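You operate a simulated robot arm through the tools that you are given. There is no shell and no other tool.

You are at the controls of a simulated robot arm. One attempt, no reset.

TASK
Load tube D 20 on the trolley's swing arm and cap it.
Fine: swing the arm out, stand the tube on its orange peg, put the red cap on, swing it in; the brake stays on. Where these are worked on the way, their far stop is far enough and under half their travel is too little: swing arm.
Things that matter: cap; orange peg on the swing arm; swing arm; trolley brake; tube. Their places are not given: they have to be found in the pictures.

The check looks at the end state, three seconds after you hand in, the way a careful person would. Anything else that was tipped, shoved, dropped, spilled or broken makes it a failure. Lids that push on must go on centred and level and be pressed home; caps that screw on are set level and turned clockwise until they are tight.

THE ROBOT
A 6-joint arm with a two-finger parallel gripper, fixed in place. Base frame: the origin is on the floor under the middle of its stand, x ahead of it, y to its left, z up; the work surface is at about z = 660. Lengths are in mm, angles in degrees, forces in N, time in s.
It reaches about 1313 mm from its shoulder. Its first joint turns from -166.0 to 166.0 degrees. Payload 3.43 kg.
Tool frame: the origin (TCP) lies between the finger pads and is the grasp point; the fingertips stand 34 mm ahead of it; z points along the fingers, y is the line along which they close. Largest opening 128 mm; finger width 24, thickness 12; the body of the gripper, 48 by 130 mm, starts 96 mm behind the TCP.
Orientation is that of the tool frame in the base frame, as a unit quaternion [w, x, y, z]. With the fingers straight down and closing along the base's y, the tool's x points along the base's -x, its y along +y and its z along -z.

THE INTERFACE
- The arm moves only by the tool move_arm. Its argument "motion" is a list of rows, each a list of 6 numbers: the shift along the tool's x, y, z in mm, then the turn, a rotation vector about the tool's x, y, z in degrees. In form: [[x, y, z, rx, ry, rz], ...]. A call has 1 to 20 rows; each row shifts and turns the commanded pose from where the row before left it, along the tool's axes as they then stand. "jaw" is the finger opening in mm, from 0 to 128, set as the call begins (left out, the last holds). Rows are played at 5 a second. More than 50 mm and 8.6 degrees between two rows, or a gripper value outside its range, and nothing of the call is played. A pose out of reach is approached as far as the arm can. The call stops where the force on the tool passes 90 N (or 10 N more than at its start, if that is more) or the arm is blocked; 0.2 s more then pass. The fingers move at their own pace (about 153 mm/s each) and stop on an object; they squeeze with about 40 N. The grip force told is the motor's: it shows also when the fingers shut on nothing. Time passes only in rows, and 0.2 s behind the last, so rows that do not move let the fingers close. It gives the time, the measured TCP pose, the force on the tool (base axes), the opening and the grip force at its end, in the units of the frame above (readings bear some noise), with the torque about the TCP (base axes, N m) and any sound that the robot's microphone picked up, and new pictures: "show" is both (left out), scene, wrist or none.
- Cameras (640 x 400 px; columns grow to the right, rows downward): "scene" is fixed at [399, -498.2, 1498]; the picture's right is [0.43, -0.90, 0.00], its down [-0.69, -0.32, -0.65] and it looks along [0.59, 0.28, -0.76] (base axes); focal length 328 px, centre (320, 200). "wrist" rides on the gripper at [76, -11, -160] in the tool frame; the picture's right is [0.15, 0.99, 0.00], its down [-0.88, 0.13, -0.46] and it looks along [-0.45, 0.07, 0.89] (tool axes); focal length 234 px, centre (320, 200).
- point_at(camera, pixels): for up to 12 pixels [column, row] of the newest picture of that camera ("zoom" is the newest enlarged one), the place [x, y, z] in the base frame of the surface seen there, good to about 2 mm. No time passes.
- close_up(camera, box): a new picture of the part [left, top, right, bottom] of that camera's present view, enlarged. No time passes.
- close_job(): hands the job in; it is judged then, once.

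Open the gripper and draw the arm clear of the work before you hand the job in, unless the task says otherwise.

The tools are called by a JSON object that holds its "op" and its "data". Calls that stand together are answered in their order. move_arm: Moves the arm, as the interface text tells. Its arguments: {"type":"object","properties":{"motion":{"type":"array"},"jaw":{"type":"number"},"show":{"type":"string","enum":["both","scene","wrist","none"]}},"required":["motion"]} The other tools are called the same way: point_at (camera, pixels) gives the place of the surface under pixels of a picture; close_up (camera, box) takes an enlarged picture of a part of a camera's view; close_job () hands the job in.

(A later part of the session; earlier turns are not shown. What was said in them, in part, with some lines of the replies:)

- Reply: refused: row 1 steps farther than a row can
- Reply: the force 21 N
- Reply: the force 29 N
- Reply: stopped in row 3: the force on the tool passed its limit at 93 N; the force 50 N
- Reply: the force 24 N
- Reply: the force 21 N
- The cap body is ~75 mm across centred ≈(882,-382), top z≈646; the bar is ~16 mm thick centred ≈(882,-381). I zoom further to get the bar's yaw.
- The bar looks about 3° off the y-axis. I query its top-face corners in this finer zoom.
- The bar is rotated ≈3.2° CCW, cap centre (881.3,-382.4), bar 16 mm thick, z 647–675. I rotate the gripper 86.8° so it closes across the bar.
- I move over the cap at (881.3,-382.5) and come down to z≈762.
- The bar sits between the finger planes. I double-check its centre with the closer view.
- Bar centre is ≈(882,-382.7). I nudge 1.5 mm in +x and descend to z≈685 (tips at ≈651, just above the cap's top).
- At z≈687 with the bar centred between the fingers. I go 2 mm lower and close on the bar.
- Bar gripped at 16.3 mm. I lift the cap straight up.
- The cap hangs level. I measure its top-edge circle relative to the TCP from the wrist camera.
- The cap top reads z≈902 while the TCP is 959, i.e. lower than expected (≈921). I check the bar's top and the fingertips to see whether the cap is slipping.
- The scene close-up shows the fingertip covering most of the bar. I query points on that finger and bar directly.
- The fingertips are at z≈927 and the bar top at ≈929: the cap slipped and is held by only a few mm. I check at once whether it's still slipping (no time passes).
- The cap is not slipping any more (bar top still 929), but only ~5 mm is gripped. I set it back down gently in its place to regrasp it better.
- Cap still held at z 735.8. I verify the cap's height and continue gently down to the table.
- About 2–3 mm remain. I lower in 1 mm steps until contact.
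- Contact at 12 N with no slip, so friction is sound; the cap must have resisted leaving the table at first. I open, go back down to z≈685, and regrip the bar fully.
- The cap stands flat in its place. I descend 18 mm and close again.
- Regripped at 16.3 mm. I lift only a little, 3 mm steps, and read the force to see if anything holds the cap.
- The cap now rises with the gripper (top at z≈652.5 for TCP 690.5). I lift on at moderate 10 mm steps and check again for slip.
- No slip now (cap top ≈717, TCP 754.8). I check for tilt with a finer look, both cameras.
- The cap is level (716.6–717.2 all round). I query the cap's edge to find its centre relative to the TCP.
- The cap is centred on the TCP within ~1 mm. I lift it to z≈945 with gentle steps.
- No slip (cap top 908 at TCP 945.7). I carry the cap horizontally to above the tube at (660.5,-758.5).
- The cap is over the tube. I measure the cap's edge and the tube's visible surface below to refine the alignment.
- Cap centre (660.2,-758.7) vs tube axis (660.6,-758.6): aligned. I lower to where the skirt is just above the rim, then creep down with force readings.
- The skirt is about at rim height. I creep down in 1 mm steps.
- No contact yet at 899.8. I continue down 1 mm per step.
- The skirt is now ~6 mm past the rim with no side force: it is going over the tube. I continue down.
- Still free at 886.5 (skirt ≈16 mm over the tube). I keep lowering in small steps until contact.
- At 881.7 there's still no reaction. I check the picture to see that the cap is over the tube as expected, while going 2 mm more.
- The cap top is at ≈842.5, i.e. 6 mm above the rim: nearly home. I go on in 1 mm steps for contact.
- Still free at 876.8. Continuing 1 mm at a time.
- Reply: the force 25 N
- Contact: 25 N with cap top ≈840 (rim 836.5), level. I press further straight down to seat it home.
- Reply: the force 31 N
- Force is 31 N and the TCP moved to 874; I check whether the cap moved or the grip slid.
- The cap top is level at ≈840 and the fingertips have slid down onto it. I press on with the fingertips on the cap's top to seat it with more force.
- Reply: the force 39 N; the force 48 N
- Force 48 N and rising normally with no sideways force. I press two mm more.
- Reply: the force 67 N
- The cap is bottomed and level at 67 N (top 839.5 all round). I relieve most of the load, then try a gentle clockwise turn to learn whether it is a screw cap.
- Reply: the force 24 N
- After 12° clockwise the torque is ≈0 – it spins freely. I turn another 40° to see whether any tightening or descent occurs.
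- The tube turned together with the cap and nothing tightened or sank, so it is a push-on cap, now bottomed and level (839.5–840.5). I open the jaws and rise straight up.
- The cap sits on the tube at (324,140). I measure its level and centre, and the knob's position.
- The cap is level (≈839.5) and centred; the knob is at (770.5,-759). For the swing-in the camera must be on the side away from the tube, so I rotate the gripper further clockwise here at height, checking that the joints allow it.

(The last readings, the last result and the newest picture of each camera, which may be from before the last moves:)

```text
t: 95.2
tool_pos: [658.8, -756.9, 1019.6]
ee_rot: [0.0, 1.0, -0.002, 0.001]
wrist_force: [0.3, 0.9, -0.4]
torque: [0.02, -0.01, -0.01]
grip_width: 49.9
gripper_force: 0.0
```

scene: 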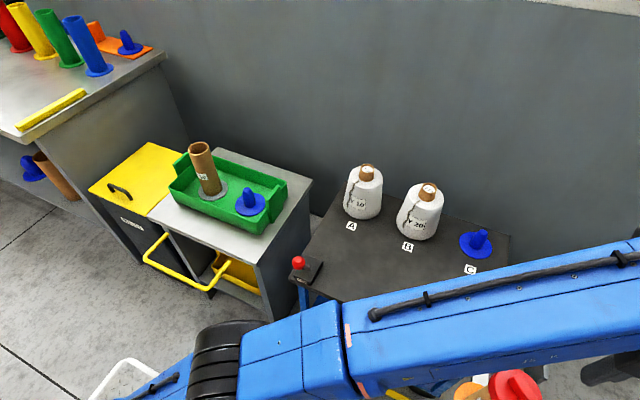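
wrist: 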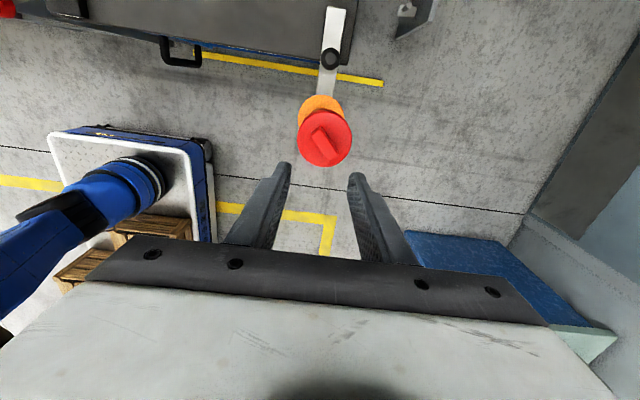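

The gripper now has tool x along +x (camera away from tube). I test another 90° of clockwise rotation at height, since the swing-in needs it.

{"op": "move_arm", "data": {"motion": [[0, 0, 0, 0, 0, 8], [0, 0, 0, 0, 0, 8], [0, 0, 0, 0, 0, 8], [0, 0, 0, 0, 0, 8], [0, 0, 0, 0, 0, 8], [0, 0, 0, 0, 0, 8], [0, 0, 0, 0, 0, 0]]}}

```text
t: 96.8
tool_pos: [657.6, -758.2, 1019.8]
ee_rot: [-0.001, 0.913, -0.408, 0.001]
wrist_force: [0.7, -0.2, -0.4]
torque: [0.03, -0.01, 0.01]
grip_width: 49.9
gripper_force: 0.0
```

scene: 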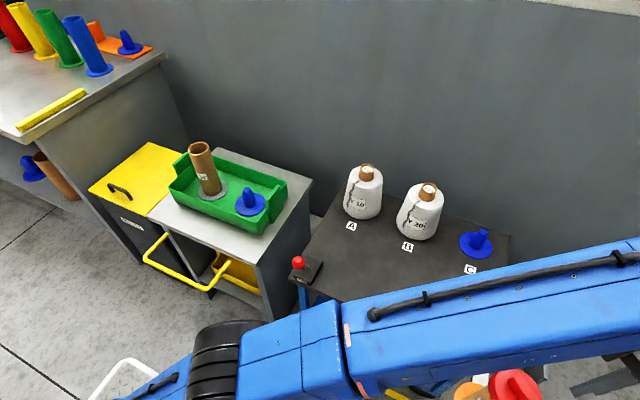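
wrist: 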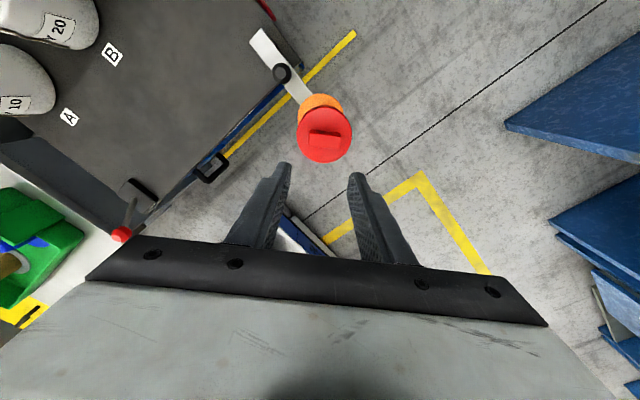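

Rotation to -48° works. I test the remaining 42°.

{"op": "move_arm", "data": {"motion": [[0, 0, 0, 0, 0, 7], [0, 0, 0, 0, 0, 7], [0, 0, 0, 0, 0, 7], [0, 0, 0, 0, 0, 7], [0, 0, 0, 0, 0, 7], [0, 0, 0, 0, 0, 7], [0, 0, 0, 0, 0, 0]], "show": "wrist"}}

```text
t: 98.5
tool_pos: [646.4, -764.6, 1019.3]
ee_rot: [0.001, 0.891, -0.454, 0.0]
wrist_force: [1.3, -0.1, 0.9]
torque: [-0.01, 0.0, 0.01]
grip_width: 50.2
gripper_force: 0.1
out of reach, approached as far as the arm can: row 1, 2, 3, 4, 5, 6
```

wrist: 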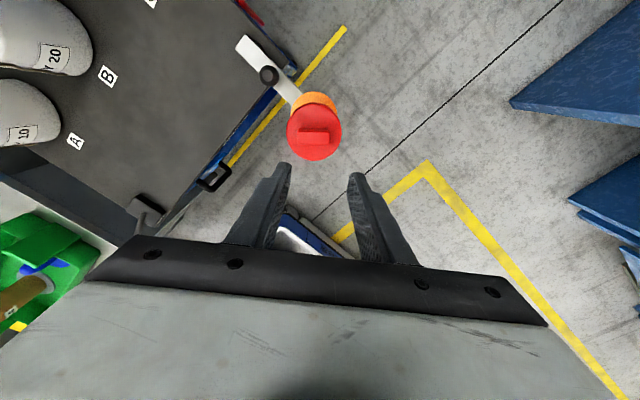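

J6 reaches its limit near -54°. I turn back the same amount to the pose with tool x along +x (α=0); I'll swing in two grips instead.

{"op": "move_arm", "data": {"motion": [[0, 0, 0, 0, 0, -7], [0, 0, 0, 0, 0, -7], [0, 0, 0, 0, 0, -7], [0, 0, 0, 0, 0, -7], [0, 0, 0, 0, 0, -7], [0, 0, 0, 0, 0, -7], [0, 0, 0, 0, 0, -8], [0, 0, 0, 0, 0, -8], [0, 0, 0, 0, 0, -8], [0, 0, 0, 0, 0, -8], [0, 0, 0, 0, 0, -8], [0, 0, 0, 0, 0, -8], [0, 0, 0, 0, 0, 0]], "show": "wrist"}}

```text
t: 101.2
tool_pos: [645.2, -764.1, 1020.0]
ee_rot: [0.001, 0.951, 0.31, 0.0]
wrist_force: [-0.1, 0.2, 0.3]
torque: [-0.01, 0.03, 0.0]
grip_width: 49.9
gripper_force: 0.0
```

wrist: 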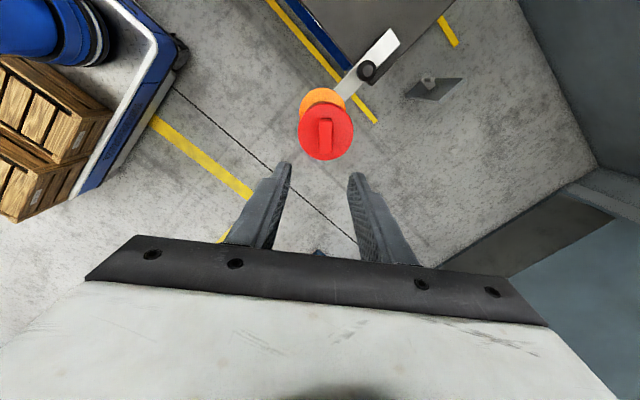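

The commanded pose had been clipped, so I'm at α=36°. I rotate +36° to α=0 and move over to above the knob (770,-759).

{"op": "move_arm", "data": {"motion": [[0, 0, 0, 0, 0, 7.22], [0, 0, 0, 0, 0, 7.22], [0, 0, 0, 0, 0, 7.22], [0, 0, 0, 0, 0, 7.22], [0, 0, 0, 0, 0, 7.22], [25, -1, 0, 0, 0, 0], [25, -1, 0, 0, 0, 0], [25, -1, 0, 0, 0, 0], [25, -1, 0, 0, 0, 0], [25, -1, 0, 0, 0, 0], [0, 0, 0, 0, 0, 0]], "jaw": 70}}

```text
t: 103.7
tool_pos: [759.0, -745.1, 1000.7]
ee_rot: [0.002, 1.0, 0.0, 0.002]
wrist_force: [0.5, -0.2, -0.1]
torque: [0.03, 0.03, 0.0]
grip_width: 70.2
gripper_force: 0.0
out of reach, approached as far as the arm can: row 8, 9, 10
```

scene: 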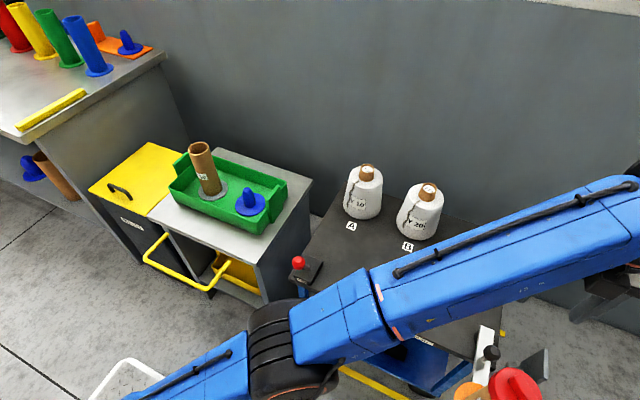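
wrist: 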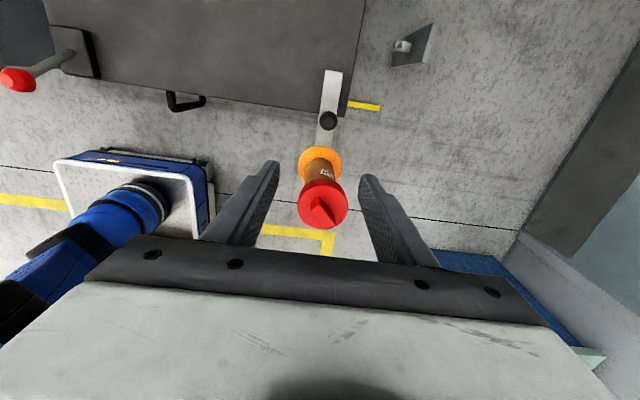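

The reach is short at this height; I lower here first (clear of the tube by ~37 mm), then shift the last ~14 mm over the knob.

{"op": "move_arm", "data": {"motion": [[0, 0, 30, 0, 0, 0], [0, 0, 30, 0, 0, 0], [4, 5, 30, 0, 0, 0], [7, 8, 10, 0, 0, 0], [0, 0, 0, 0, 0, 0]]}}

{"op": "close_up", "data": {"camera": "scene", "box": [440, 280, 640, 400]}}

```text
t: 104.8
tool_pos: [771.3, -757.6, 902.2]
ee_rot: [0.001, 1.0, -0.001, 0.001]
wrist_force: [0.0, 0.5, 0.9]
torque: [-0.01, -0.01, -0.02]
grip_width: 70.1
gripper_force: 0.0
```

scene: 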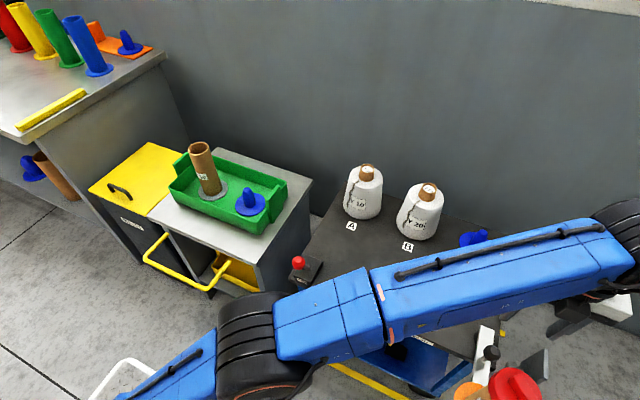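
wrist: 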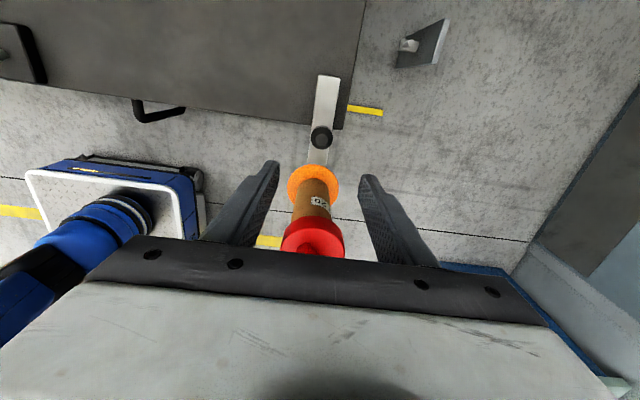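

```text
3.20 times, centred on (540, 340) of scene
```

zoom: 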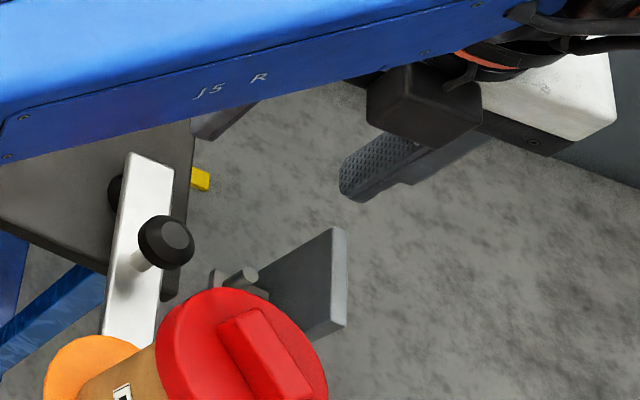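

I verify where the camera housing (black box) and fingers are relative to the cap before descending.

{"op": "point_at", "data": {"camera": "zoom", "pixels": [[425, 110], [400, 90], [460, 110], [580, 90], [370, 175], [215, 125], [480, 130], [400, 130], [560, 70], [265, 345], [240, 300]]}}

```text
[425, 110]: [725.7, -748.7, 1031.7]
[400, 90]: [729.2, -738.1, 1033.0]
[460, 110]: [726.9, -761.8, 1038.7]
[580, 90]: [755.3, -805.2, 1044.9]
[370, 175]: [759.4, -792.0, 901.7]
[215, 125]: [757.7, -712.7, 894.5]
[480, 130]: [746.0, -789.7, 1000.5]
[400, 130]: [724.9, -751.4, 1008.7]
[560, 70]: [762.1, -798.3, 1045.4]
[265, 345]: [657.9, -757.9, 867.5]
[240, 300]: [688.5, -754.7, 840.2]
```

The box on the gripper's tube side ends 27 mm short of the cap edge, which is fine. I also check the forearm's lower edge height above the tube before descending 200 mm.

{"op": "point_at", "data": {"camera": "zoom", "pixels": [[10, 155], [100, 138], [200, 115], [300, 92], [400, 60], [480, 35], [490, 60], [420, 10], [300, 30], [540, 60]]}}

```text
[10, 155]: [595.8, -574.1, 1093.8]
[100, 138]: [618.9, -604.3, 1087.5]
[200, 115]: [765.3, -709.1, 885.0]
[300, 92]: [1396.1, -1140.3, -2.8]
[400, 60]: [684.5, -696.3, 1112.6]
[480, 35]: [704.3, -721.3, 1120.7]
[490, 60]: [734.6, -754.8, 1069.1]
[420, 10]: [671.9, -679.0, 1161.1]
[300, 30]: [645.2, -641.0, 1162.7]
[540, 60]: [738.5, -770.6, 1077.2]
```

Forearm underside will stay >40 mm above the cap. I descend to the knob in steps (z 902 → 704), jaws at 70.

{"op": "move_arm", "data": {"motion": [[0, 1, 30, 0, 0, 0], [0, 0, 30, 0, 0, 0], [0, 0, 30, 0, 0, 0], [0, 0, 20, 0, 0, 0], [0, 0, 10, 0, 0, 0], [0, 0, 0, 0, 0, 0]]}}

{"op": "close_up", "data": {"camera": "scene", "box": [440, 280, 640, 400]}}

{"op": "point_at", "data": {"camera": "wrist", "pixels": [[320, 200], [318, 175]]}}

```text
t: 106.2
tool_pos: [771.0, -757.8, 781.5]
ee_rot: [0.001, 1.0, 0.0, 0.001]
wrist_force: [-0.8, 0.7, 0.6]
torque: [-0.02, 0.0, 0.02]
grip_width: 70.0
gripper_force: 0.0
```

scene: 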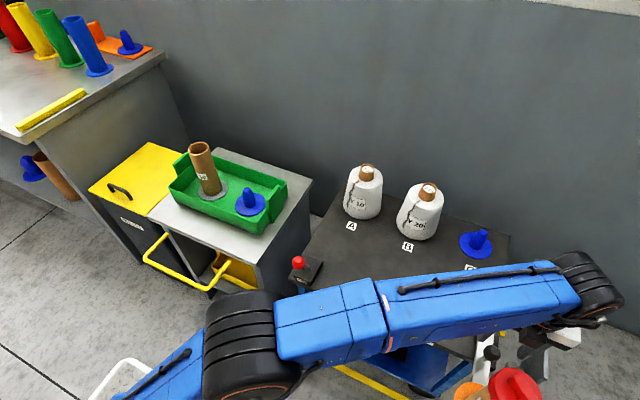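
wrist: 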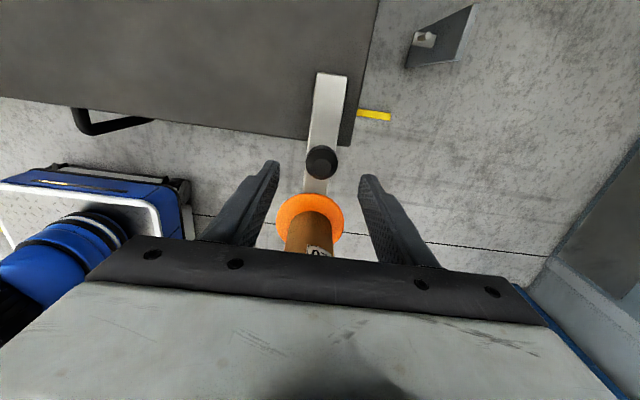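

```text
3.20 times, centred on (540, 340) of scene
```

zoom: 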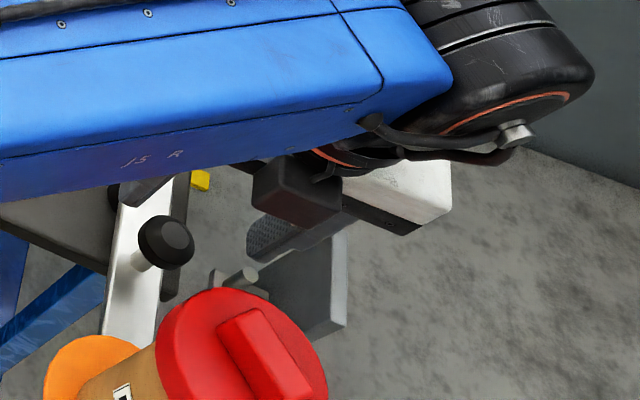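

```text
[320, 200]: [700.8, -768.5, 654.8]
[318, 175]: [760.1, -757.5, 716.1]
```

Clearances look good. I descend the remaining 77 mm to the knob.

{"op": "move_arm", "data": {"motion": [[0, 0, 20, 0, 0, 0], [0, 0, 20, 0, 0, 0], [0, 0, 20, 0, 0, 0], [0, 0, 12, 0, 0, 0], [0, 0, 5, 0, 0, 0], [0, 0, 0, 0, 0, 0]]}}

{"op": "close_up", "data": {"camera": "scene", "box": [440, 280, 640, 400]}}

```text
t: 107.7
tool_pos: [771.4, -758.1, 703.1]
ee_rot: [0.002, 1.0, 0.0, 0.001]
wrist_force: [-0.1, -0.2, 0.7]
torque: [-0.02, -0.01, 0.01]
grip_width: 70.3
gripper_force: 0.0
```

scene: 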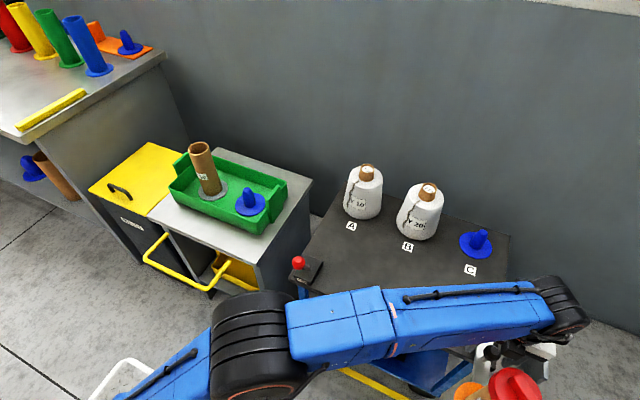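
wrist: 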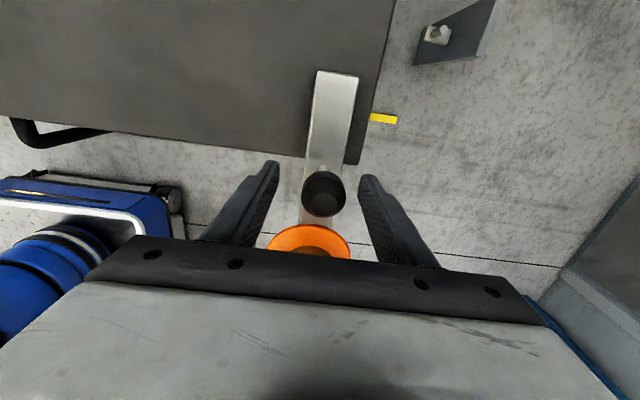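

```text
3.20 times, centred on (540, 340) of scene
```

zoom: 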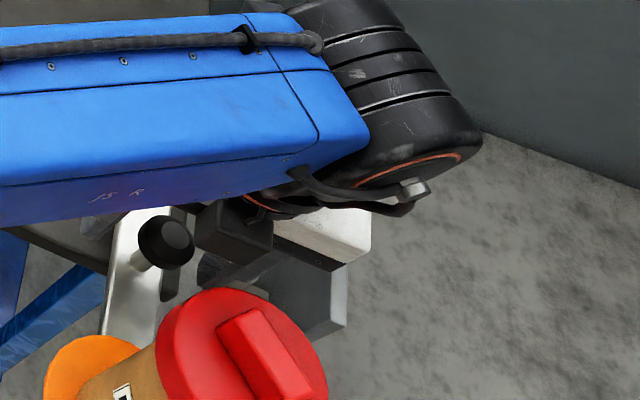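

The knob (323,192 in the wrist view) is between the fingers. I close on it.

{"op": "move_arm", "data": {"motion": [[0, 0, 0, 0, 0, 0], [0, 0, 0, 0, 0, 0], [0, 0, 0, 0, 0, 0]], "jaw": 20, "show": "wrist"}}

```text
t: 108.5
tool_pos: [770.4, -758.1, 703.4]
ee_rot: [0.0, 1.0, -0.001, 0.0]
wrist_force: [-5.1, -5.7, -1.9]
torque: [-0.08, -0.13, -0.05]
grip_width: 33.3
gripper_force: 44.9
```

wrist: 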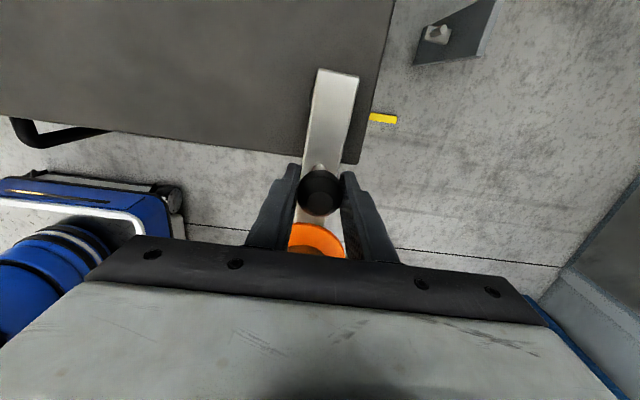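

Gripped (33 mm). I swing inward clockwise with radius 61 about (831,-759), first 20° gently.

{"op": "move_arm", "data": {"motion": [[0.037, -2.13, 0, 0, 0, 2], [0.084, -3.19, 0, 0, 0, 3], [0.149, -4.255, 0, 0, 0, 4], [0.149, -4.255, 0, 0, 0, 4], [0.149, -4.255, 0, 0, 0, 4], [0.084, -3.19, 0, 0, 0, 3], [0, 0, 0, 0, 0, 0]]}}

```text
t: 110.0
tool_pos: [774.8, -737.8, 703.9]
ee_rot: [-0.001, 0.984, -0.176, 0.001]
wrist_force: [11.2, -7.8, -3.0]
torque: [-0.33, -0.73, -0.14]
grip_width: 33.2
gripper_force: 45.1
```

scene: 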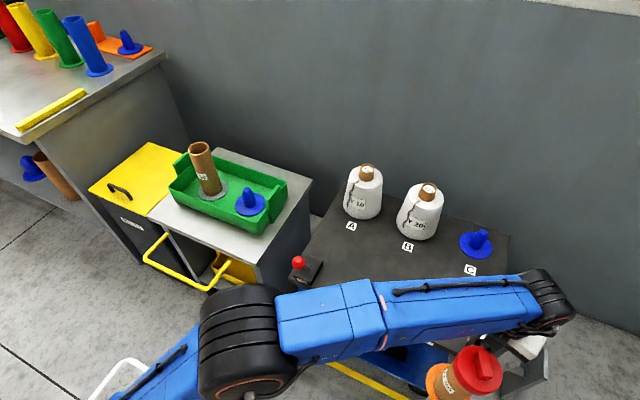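
wrist: 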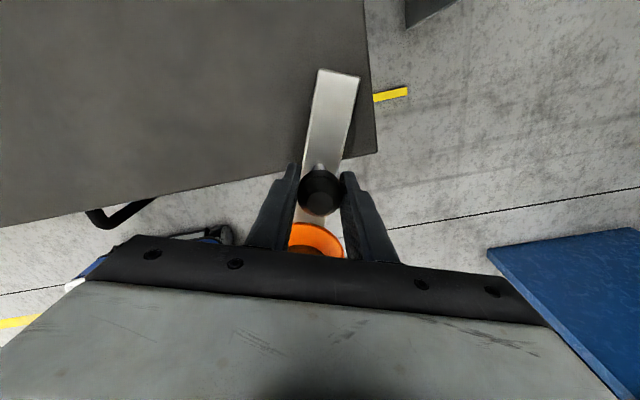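

The arm follows with ~14 N, the capped tube upright at (478,370). I check the forearm's lower edge against the cap before it passes under.

{"op": "close_up", "data": {"camera": "scene", "box": [400, 300, 560, 400]}}

{"op": "point_at", "data": {"camera": "zoom", "pixels": [[60, 215], [150, 195], [250, 175], [350, 150], [440, 130], [100, 180], [310, 240], [330, 250], [290, 210], [420, 140], [470, 160]]}}

```text
4.00 times, centred on (480, 350) of scene
```

zoom: 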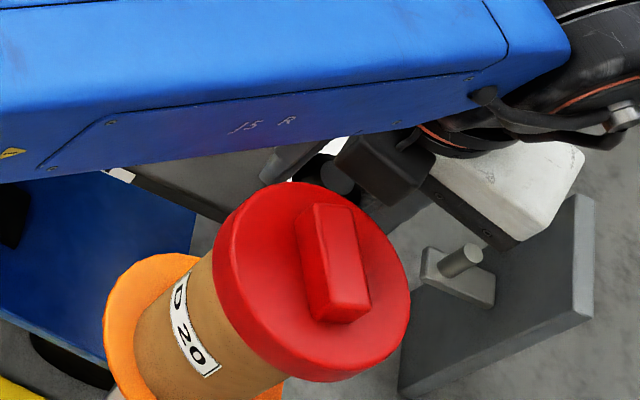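

```text
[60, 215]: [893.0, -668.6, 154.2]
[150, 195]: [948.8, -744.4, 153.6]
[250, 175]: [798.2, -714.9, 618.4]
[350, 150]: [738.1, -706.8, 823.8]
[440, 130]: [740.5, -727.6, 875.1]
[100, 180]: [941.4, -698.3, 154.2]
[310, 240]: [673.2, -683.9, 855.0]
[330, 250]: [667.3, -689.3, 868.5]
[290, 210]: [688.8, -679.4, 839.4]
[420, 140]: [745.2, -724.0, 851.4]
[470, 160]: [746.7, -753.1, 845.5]
```

The box is ~22–27 mm from the cap, constant in the swing. I query the forearm's lower edge itself.

{"op": "point_at", "data": {"camera": "zoom", "pixels": [[60, 172], [150, 155], [200, 147], [280, 133], [340, 122], [400, 110], [460, 95], [440, 150], [400, 130]]}}

```text
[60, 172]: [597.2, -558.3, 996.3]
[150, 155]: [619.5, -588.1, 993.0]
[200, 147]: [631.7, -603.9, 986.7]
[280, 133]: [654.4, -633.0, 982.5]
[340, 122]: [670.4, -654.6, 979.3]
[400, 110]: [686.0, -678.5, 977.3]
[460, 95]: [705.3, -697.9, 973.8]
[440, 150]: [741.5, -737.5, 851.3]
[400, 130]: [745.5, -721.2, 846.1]
```

Forearm edge is ~975, over 100 mm above the bar's top (868). I continue another 20° with a 0.5 mm inward correction.

{"op": "move_arm", "data": {"motion": [[0.3, -2.13, 0, 0, 0, 2], [0.3, -3.19, 0, 0, 0, 3], [0.149, -4.255, 0, 0, 0, 4], [0.149, -4.255, 0, 0, 0, 4], [0.149, -4.255, 0, 0, 0, 4], [0.084, -3.19, 0, 0, 0, 3], [0, 0, 0, 0, 0, 0]]}}

```text
t: 111.7
tool_pos: [786.7, -720.3, 703.2]
ee_rot: [0.0, 0.939, -0.343, 0.001]
wrist_force: [10.2, -13.2, -3.8]
torque: [0.0, 0.06, -0.08]
grip_width: 33.5
gripper_force: 44.8
```

scene: 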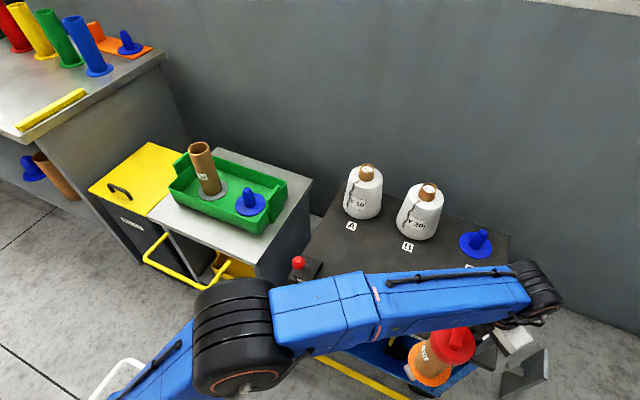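
wrist: 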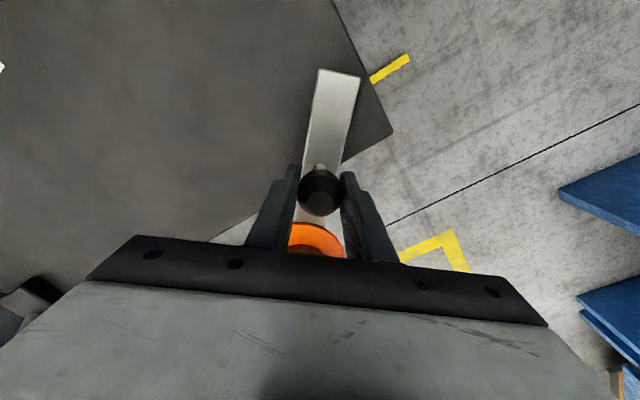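

At 40° with ~16 N inward; J6 is near its limit, so from here I keep the gripper's orientation and move along the arc, letting the round knob turn in the grip (body-to-cap clearance stays ≥11 mm). I do the next 15°.

{"op": "move_arm", "data": {"motion": [[1.0, 0, 0, 0, 0, 0], [0.227, -5.23, 0, 0, 0, 0], [0.682, -5.19, 0, 0, 0, 0], [1.132, -5.11, 0, 0, 0, 0], [0, 0, 0, 0, 0, 0]]}}

{"op": "close_up", "data": {"camera": "scene", "box": [400, 280, 560, 400]}}

```text
t: 112.8
tool_pos: [798.1, -709.0, 704.2]
ee_rot: [0.001, 0.94, -0.342, 0.001]
wrist_force: [-9.0, -3.4, -0.2]
torque: [0.02, 0.06, -0.45]
grip_width: 33.3
gripper_force: 45.5
```

scene: 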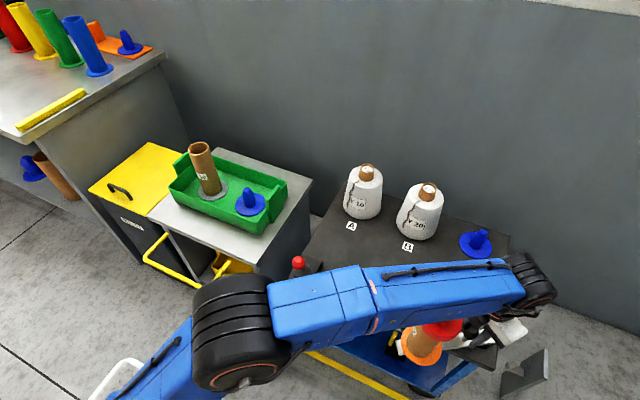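
wrist: 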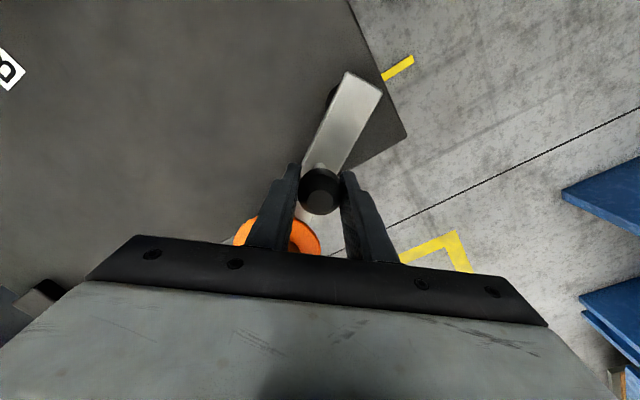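

```text
3.33 times, centred on (480, 340) of scene
```

zoom: 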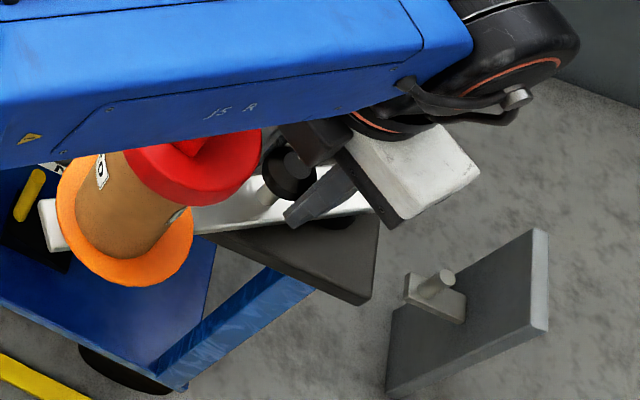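

It works smoothly (force ≈10 N). I continue 15° more along the arc.

{"op": "move_arm", "data": {"motion": [[1.573, -4.994, 0, 0, 0, 0], [2.002, -4.837, 0, 0, 0, 0], [2.416, -4.644, 0, 0, 0, 0], [0, 0, 0, 0, 0, 0]]}}

{"op": "close_up", "data": {"camera": "scene", "box": [400, 260, 560, 380]}}

```text
t: 113.8
tool_pos: [813.0, -702.9, 704.0]
ee_rot: [0.0, 0.939, -0.343, 0.001]
wrist_force: [-7.2, -6.3, 3.5]
torque: [-0.04, 0.07, -0.49]
grip_width: 33.5
gripper_force: 44.8
```

scene: 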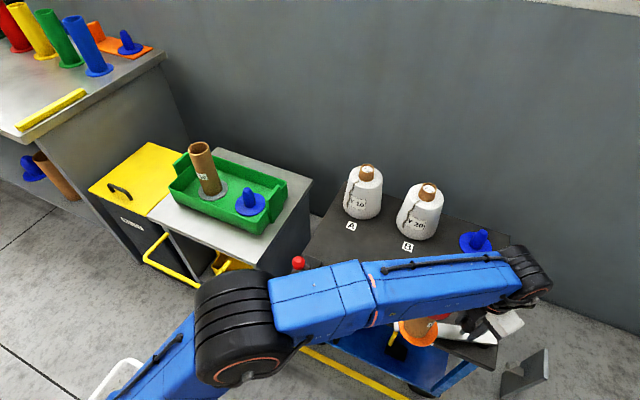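
wrist: 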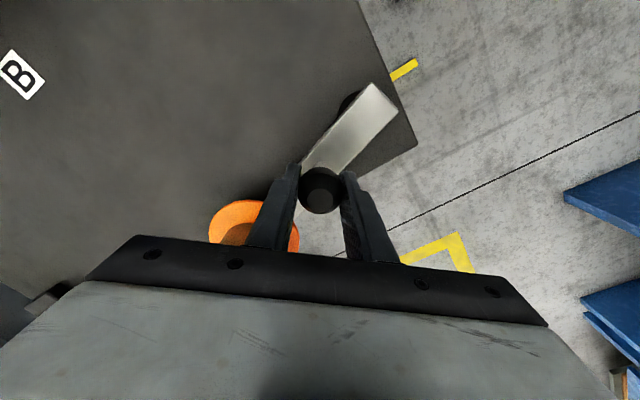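

```text
3.33 times, centred on (480, 320) of scene
```

zoom: 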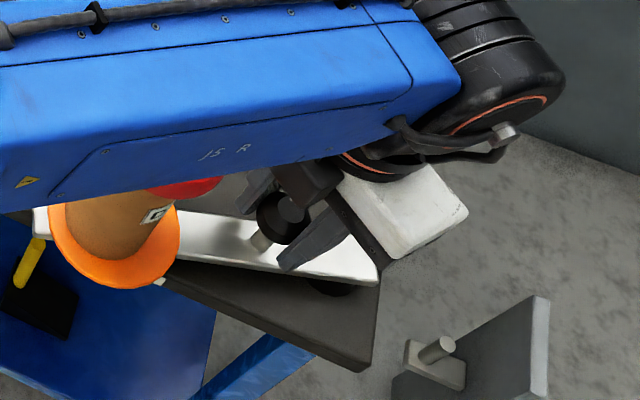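

Smooth (≈10 N); knob at (813,-703). I continue 10° more, then feel for the stop in small steps.

{"op": "move_arm", "data": {"motion": [[2.812, -4.416, 0, 0, 0, 0], [3.186, -4.154, 0, 0, 0, 0], [0, 0, 0, 0, 0, 0]]}}

{"op": "close_up", "data": {"camera": "scene", "box": [400, 260, 560, 380]}}

```text
t: 114.7
tool_pos: [821.6, -699.7, 703.9]
ee_rot: [0.001, 0.939, -0.343, 0.001]
wrist_force: [0.3, -3.7, 0.1]
torque: [-0.24, -0.31, -0.14]
grip_width: 33.2
gripper_force: 45.4
```

scene: 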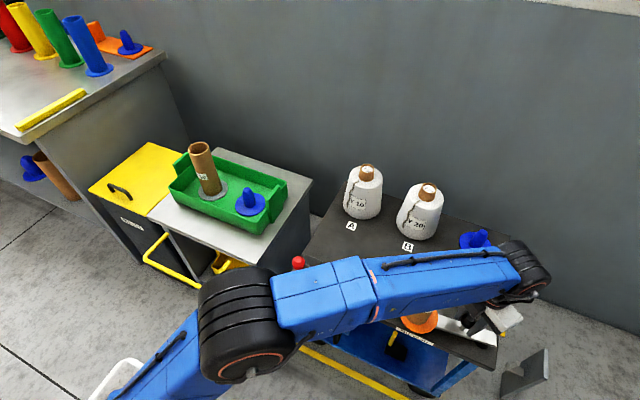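
wrist: 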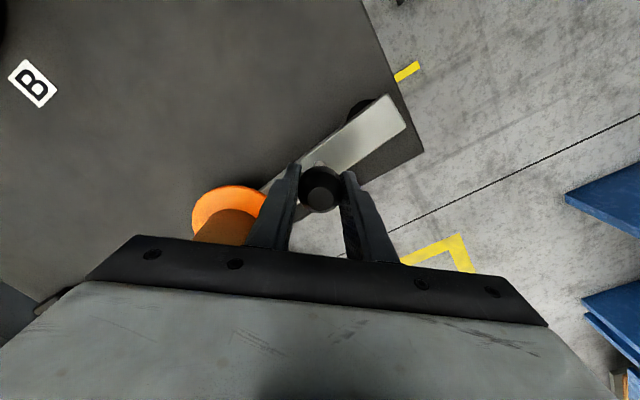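

```text
3.33 times, centred on (480, 320) of scene
```

zoom: 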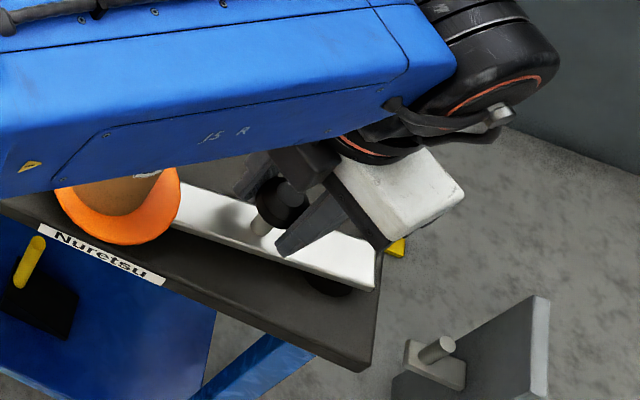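

About 10° remain (knob started at ≈(831,-697.5)). I move 5° and then smaller steps with force readings.

{"op": "move_arm", "data": {"motion": [[1.77, -1.93, 0, 0, 0, 0], [1.77, -1.93, 0, 0, 0, 0], [0, 0, 0, 0, 0, 0]], "show": "none"}}

{"op": "move_arm", "data": {"motion": [[1.5, -1.4, 0, 0, 0, 0], [0, 0, 0, 0, 0, 0]], "show": "wrist"}}

```text
t: 115.5
tool_pos: [826.6, -699.5, 704.5]
ee_rot: [0.0, 0.939, -0.343, 0.001]
wrist_force: [-8.8, -6.7, 5.6]
torque: [0.15, 0.37, -0.67]
grip_width: 33.3
gripper_force: 45.4
```

```text
t: 116.0
tool_pos: [829.9, -699.0, 703.1]
ee_rot: [0.0, 0.939, -0.343, 0.0]
wrist_force: [-18.5, -7.6, 5.0]
torque: [-0.3, 0.01, -0.05]
grip_width: 33.1
gripper_force: 45.4
```

wrist: 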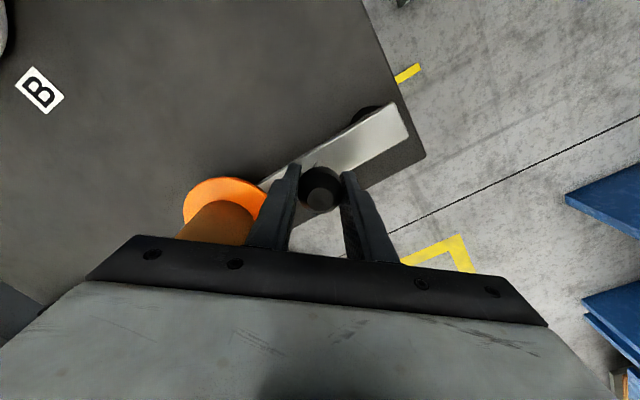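

The reaction in x has risen to 18 N – close to the stop. I measure the bar's direction.

{"op": "point_at", "data": {"camera": "wrist", "pixels": [[388, 106], [300, 164], [350, 131], [405, 136], [365, 165], [385, 150], [190, 205], [225, 180], [395, 120], [330, 150], [398, 108]]}}

```text
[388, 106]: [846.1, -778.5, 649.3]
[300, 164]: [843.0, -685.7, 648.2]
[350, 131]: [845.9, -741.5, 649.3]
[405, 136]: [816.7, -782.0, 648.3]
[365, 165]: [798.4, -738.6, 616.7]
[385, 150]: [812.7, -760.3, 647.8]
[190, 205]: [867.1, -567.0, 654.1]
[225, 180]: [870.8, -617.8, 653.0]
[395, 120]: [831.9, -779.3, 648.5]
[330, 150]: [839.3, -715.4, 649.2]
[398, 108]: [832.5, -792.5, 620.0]
```

The bar is within ~1–2° of its original line. I push 1–1.5 mm more in +x to meet the stop firmly but gently.

{"op": "move_arm", "data": {"motion": [[0.766, -0.643, 0, 0, 0, 0], [0, 0, 0, 0, 0, 0]], "show": "none"}}

{"op": "move_arm", "data": {"motion": [[0.766, -0.643, 0, 0, 0, 0], [0, 0, 0, 0, 0, 0]], "show": "none"}}

```text
t: 116.7
tool_pos: [828.5, -698.6, 703.9]
ee_rot: [0.0, 0.939, -0.343, 0.0]
wrist_force: [-31.0, -4.5, 5.8]
torque: [0.17, 0.57, -0.21]
grip_width: 33.3
gripper_force: 45.6
```

```text
t: 117.2
tool_pos: [830.6, -700.6, 703.6]
ee_rot: [0.001, 0.939, -0.344, 0.001]
wrist_force: [-46.1, -9.9, 1.2]
torque: [-0.09, 0.56, -0.35]
grip_width: 33.0
gripper_force: 44.5
```

The force climbs 15 N per mm: the arm is on its inner stop. I ease off 2 mm and open the jaws.

{"op": "move_arm", "data": {"motion": [[-1.53, 1.29, 0, 0, 0, 0], [0, 0, 0, 0, 0, 0]], "show": "none"}}

{"op": "move_arm", "data": {"motion": [[0, 0, 0, 0, 0, 0], [0, 0, 0, 0, 0, 0]], "jaw": 60}}

{"op": "close_up", "data": {"camera": "scene", "box": [400, 240, 560, 360]}}

```text
t: 117.8
tool_pos: [830.5, -699.8, 704.6]
ee_rot: [0.001, 0.939, -0.343, 0.003]
wrist_force: [-25.9, -26.0, 3.0]
torque: [-0.61, -0.05, -0.13]
grip_width: 33.7
gripper_force: 45.1
```

```text
t: 118.5
tool_pos: [831.2, -697.4, 703.3]
ee_rot: [0.0, 0.939, -0.343, 0.0]
wrist_force: [-0.2, 0.7, -0.3]
torque: [0.0, 0.05, -0.01]
grip_width: 60.2
gripper_force: 0.1
```

scene: 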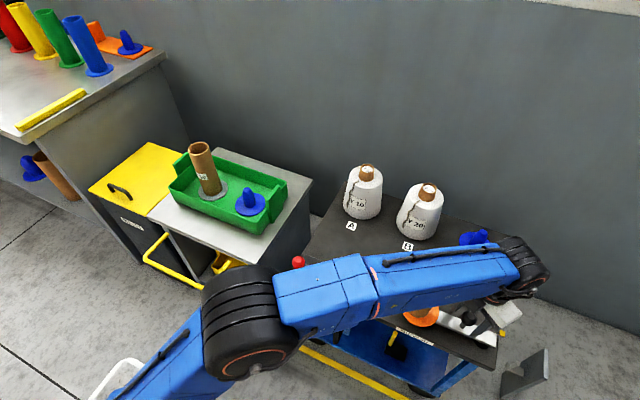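
wrist: 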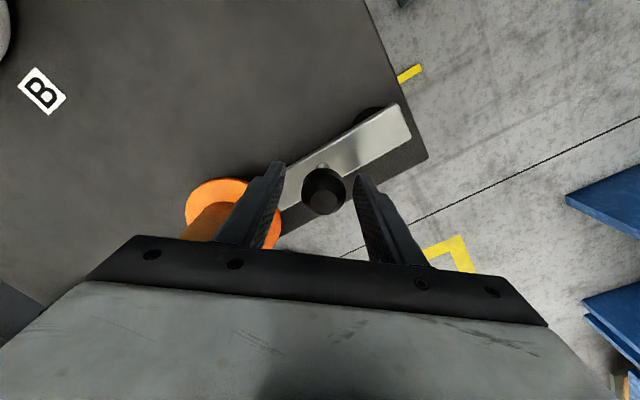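

```text
3.33 times, centred on (480, 300) of scene
```

zoom: 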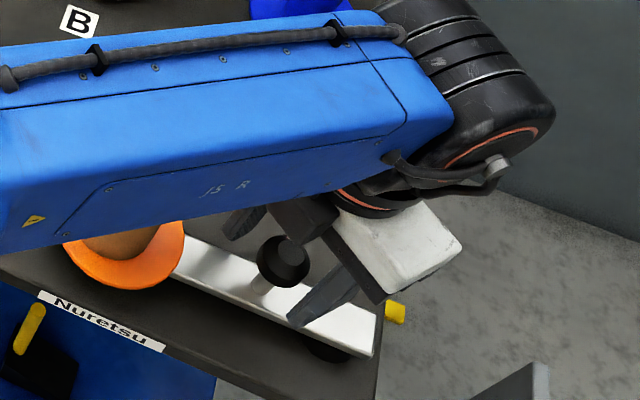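

The knob is free. I rise 55 mm so the fingertips clear the knob, then move -y away from the tube while rising.

{"op": "move_arm", "data": {"motion": [[0, 0, -10, 0, 0, 0], [0, 0, -20, 0, 0, 0], [0, 0, -25, 0, 0, 0], [6.4, 7.7, -20, 0, 0, 0], [6.4, 7.7, -20, 0, 0, 0], [6.4, 7.7, -20, 0, 0, 0], [0, 0, -30, 0, 0, 0], [0, 0, -30, 0, 0, 0], [0, 0, 0, 0, 0, 0]]}}

{"op": "close_up", "data": {"camera": "scene", "box": [380, 220, 540, 360]}}

```text
t: 120.5
tool_pos: [830.4, -729.1, 878.6]
ee_rot: [0.0, 0.939, -0.343, 0.001]
wrist_force: [-0.2, 0.3, -0.6]
torque: [0.0, -0.03, 0.04]
grip_width: 60.1
gripper_force: 0.1
```

scene: 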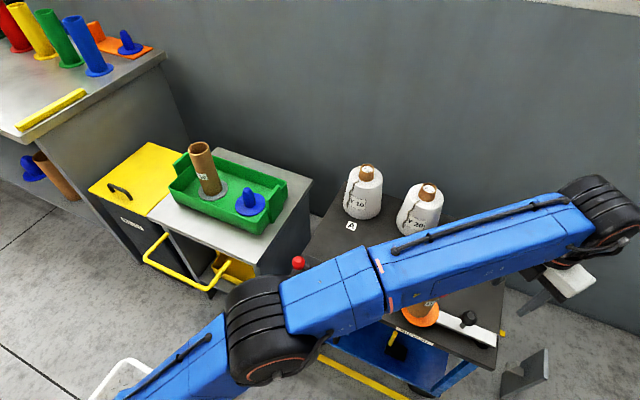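
wrist: 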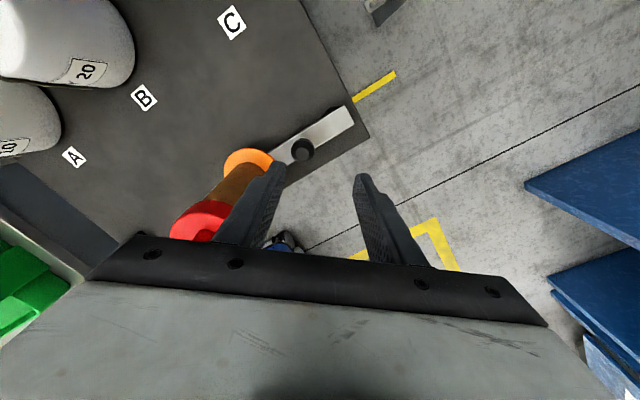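

```text
2.86 times, centred on (460, 290) of scene
```

zoom: 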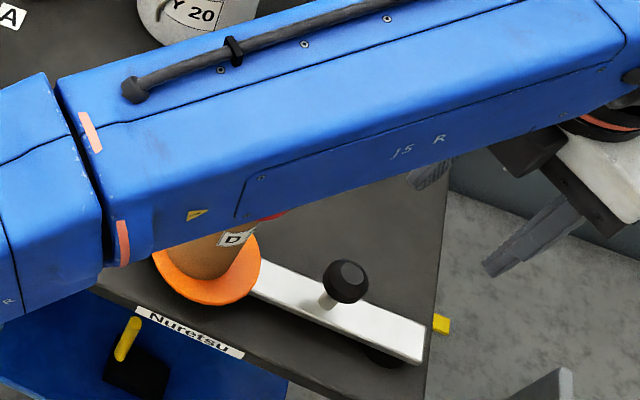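

The capped tube stands on the swung-in arm. I retract back (-x) and up at y≈-729, clear of the tube, to inspect from the scene camera.

{"op": "move_arm", "data": {"motion": [[-19.15, 16.08, -15, 0, 0, 0], [-19.15, 16.08, -15, 0, 0, 0], [-19.15, 16.08, -15, 0, 0, 0], [-19.15, 16.08, -15, 0, 0, 0], [-19.15, 16.08, -15, 0, 0, 0], [-19.15, 16.08, -15, 0, 0, 0], [-19.15, 16.08, -15, 0, 0, 0], [-19.15, 16.08, -15, 0, 0, 0], [-19.15, 16.08, -15, 0, 0, 0], [0, 0, 0, 0, 0, 0]]}}

```text
t: 122.7
tool_pos: [604.6, -727.8, 1013.9]
ee_rot: [0.0, 0.939, -0.343, 0.0]
wrist_force: [-0.1, 0.4, -0.1]
torque: [0.01, 0.0, -0.02]
grip_width: 59.9
gripper_force: 0.2
```

scene: 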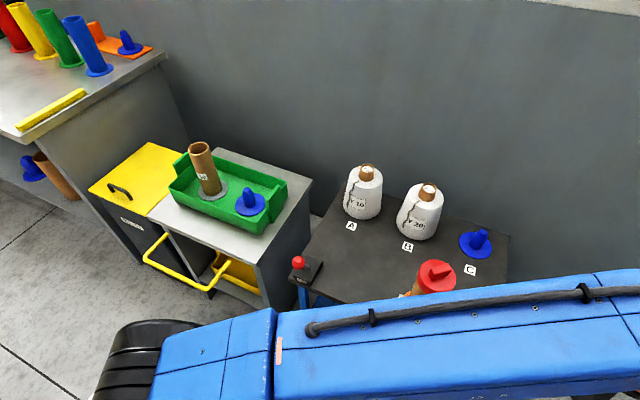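
wrist: 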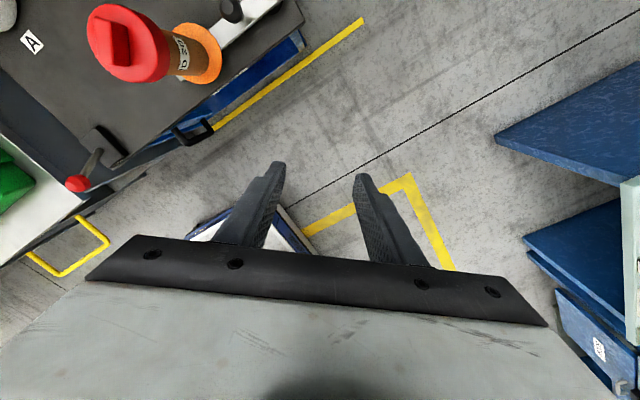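

The tube with cap stands upright (436,276). I unwind the gripper back to its original orientation before moving the arm away.

{"op": "move_arm", "data": {"motion": [[0, 0, 0, 0, 0, -8], [0, 0, 0, 0, 0, -8], [0, 0, 0, 0, 0, -8], [0, 0, 0, 0, 0, -8], [0, 0, 0, 0, 0, -8], [0, 0, 0, 0, 0, -8], [0, 0, 0, 0, 0, -8], [0, 0, 0, 0, 0, -8], [0, 0, 0, 0, 0, -8], [0, 0, 0, 0, 0, -8], [0, 0, 0, 0, 0, -8], [0, 0, 0, 0, 0, -8], [0, 0, 0, 0, 0, -8], [0, 0, 0, 0, 0, -8], [0, 0, 0, 0, 0, -8], [0, 0, 0, 0, 0, -8], [0, 0, 0, 0, 0, -8], [0, 0, 0, 0, 0, -8], [0, 0, 0, 0, 0, -8], [0, 0, 0, 0, 0, -8]], "show": "none"}}

{"op": "move_arm", "data": {"motion": [[0, 0, 0, 0, 0, -8], [0, 0, 0, 0, 0, -8], [0, 0, 0, 0, 0, -8], [0, 0, 0, 0, 0, -8], [0, 0, 0, 0, 0, -8], [0, 0, 0, 0, 0, -8], [0, 0, 0, 0, 0, -8], [0, 0, 0, 0, 0, -4]]}}

```text
t: 126.8
tool_pos: [604.8, -728.8, 1012.6]
ee_rot: [0.001, 0.5, 0.866, 0.0]
wrist_force: [-0.4, -0.8, -0.5]
torque: [-0.01, 0.0, 0.01]
grip_width: 60.0
gripper_force: 0.0
```

```text
t: 128.7
tool_pos: [604.3, -728.3, 1013.4]
ee_rot: [0.001, 0.0, 1.0, -0.001]
wrist_force: [-0.7, 0.1, 0.3]
torque: [0.0, 0.0, -0.03]
grip_width: 60.1
gripper_force: 0.0
```

scene: 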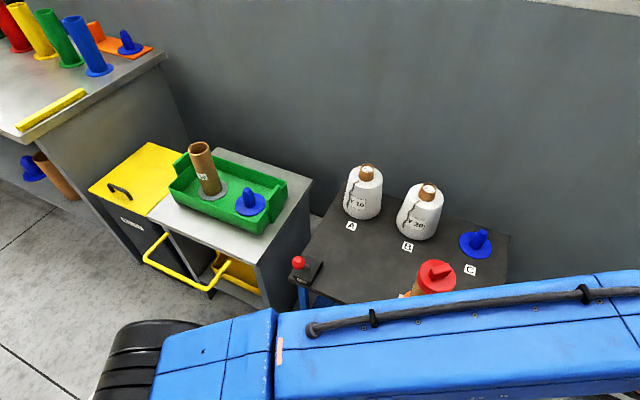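
wrist: 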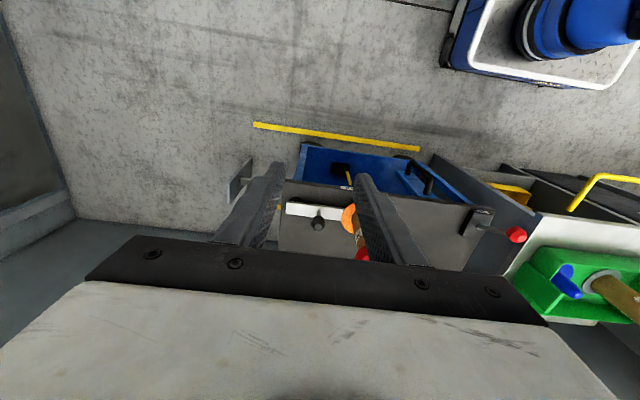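

Orientation is restored. I travel back along y at this height, well short (x≈600) of the tube, bottles and brake, to leave the scene view open.

{"op": "move_arm", "data": {"motion": [[0, 30, -5, 0, 0, 0], [0, 42, -5, 0, 0, 0], [0, 42, -5, 0, 0, 0], [0, 42, -5, 0, 0, 0], [0, 42, -5, 0, 0, 0], [0, 42, 0, 0, 0, 0], [0, 42, 0, 0, 0, 0], [0, 42, 0, 0, 0, 0], [0, 42, 0, 0, 0, 0], [0, 42, 0, 0, 0, 0], [0, 42, 0, 0, 0, 0], [0, 42, 0, 0, 0, 0], [0, 42, 0, 0, 0, 0], [0, 42, 0, 0, 0, 0], [0, 42, 0, 0, 0, 0], [0, 42, 0, 0, 0, 0], [0, 42, 0, 0, 0, 0], [0, 42, 0, 0, 0, 0], [0, 42, 0, 0, 0, 0]]}}

{"op": "close_up", "data": {"camera": "scene", "box": [370, 230, 530, 360]}}

{"op": "close_up", "data": {"camera": "scene", "box": [270, 150, 500, 310]}}

```text
t: 132.7
tool_pos: [607.2, 57.0, 1036.8]
ee_rot: [0.001, 0.002, 1.0, -0.001]
wrist_force: [-0.3, 0.1, 1.3]
torque: [0.0, -0.01, -0.04]
grip_width: 59.8
gripper_force: 0.0
```

scene: 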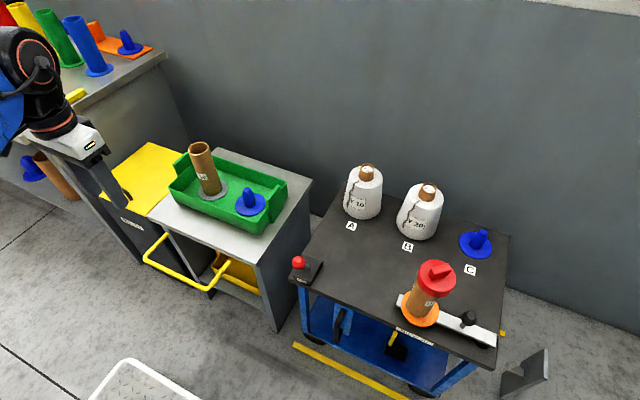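
wrist: 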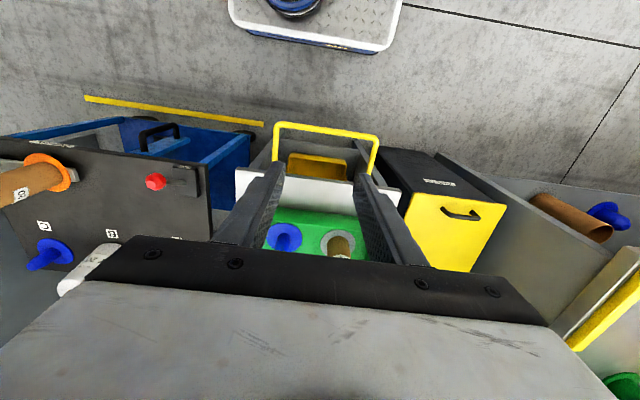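

```text
3.08 times, centred on (450, 295) of scene
```

zoom: 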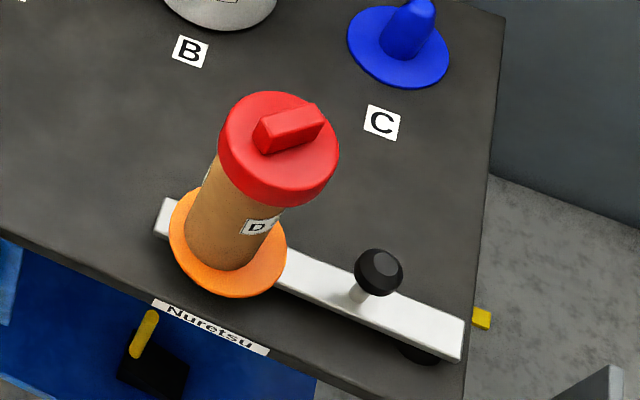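

```text
2.50 times, centred on (385, 230) of scene
```

zoom: 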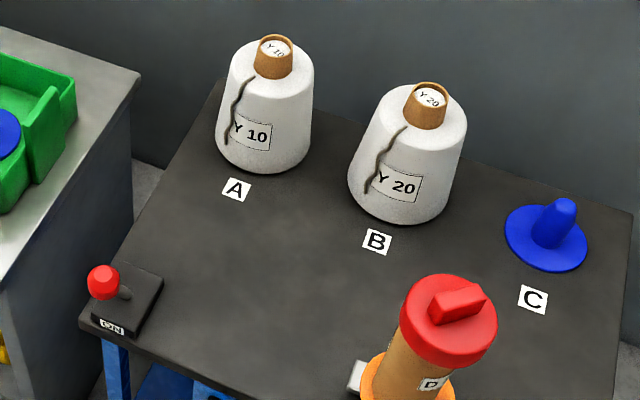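

Everything looks in place. I compare with the same close-up as at the start and measure cap level, bar line, and brake/trolley positions.

{"op": "close_up", "data": {"camera": "scene", "box": [370, 260, 520, 360]}}

{"op": "point_at", "data": {"camera": "scene", "pixels": [[422, 270], [450, 270], [432, 288], [445, 282], [425, 280], [440, 263], [474, 315], [490, 343], [302, 259], [311, 268], [304, 281], [320, 262]]}}

```text
4.00 times, centred on (445, 310) of scene
```

zoom: 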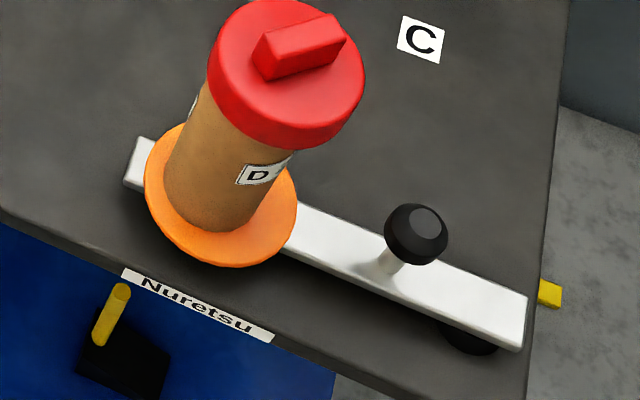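

```text
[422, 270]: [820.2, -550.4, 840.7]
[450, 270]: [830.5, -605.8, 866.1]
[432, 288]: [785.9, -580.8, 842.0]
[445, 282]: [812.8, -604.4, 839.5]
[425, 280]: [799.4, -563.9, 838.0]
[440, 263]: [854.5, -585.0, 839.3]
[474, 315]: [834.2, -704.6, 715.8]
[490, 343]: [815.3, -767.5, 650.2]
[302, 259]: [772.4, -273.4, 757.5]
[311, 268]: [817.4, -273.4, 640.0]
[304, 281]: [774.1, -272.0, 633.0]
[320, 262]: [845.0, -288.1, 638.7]
```

The bar, knob, brake and trolley match their starting places exactly; the tube stands on the orange peg with the cap level (top ≈840) and pressed home, and the gripper is open and clear. I hand the job in.

{"op": "close_job", "data": {}}

```text
The job is handed in.
```

Tube D 20 is standing on the swing arm's orange peg with the red cap on, and the arm is swung back in. I've handed the job in; no verdict came back.

- **Swing arm:** I took it out to its far stop by the knob, loaded and capped the tube, then brought it back to its inner stop. In the final picture the bar and knob match their starting positions.
- **Tube:** It was lowered over the peg until it rested on the flange with about 24 N.
- **Cap:** It is a push-on cap. I pressed it to about 67 N and it stopped moving. Its top measures about 840 mm all round, so it is level to within about 2 mm. I also tried turning it clockwise. The tube turned with it and nothing tightened, so there is no thread.
- **Brake:** I never touched it. Its lever still leans to the ON label, and the trolley measured the same before and after.

On the first lift the cap slipped about 17 mm in the grip. I set it back down in its place, regripped it and lifted again without slipping.

The gripper is open and the arm is clear of the work.
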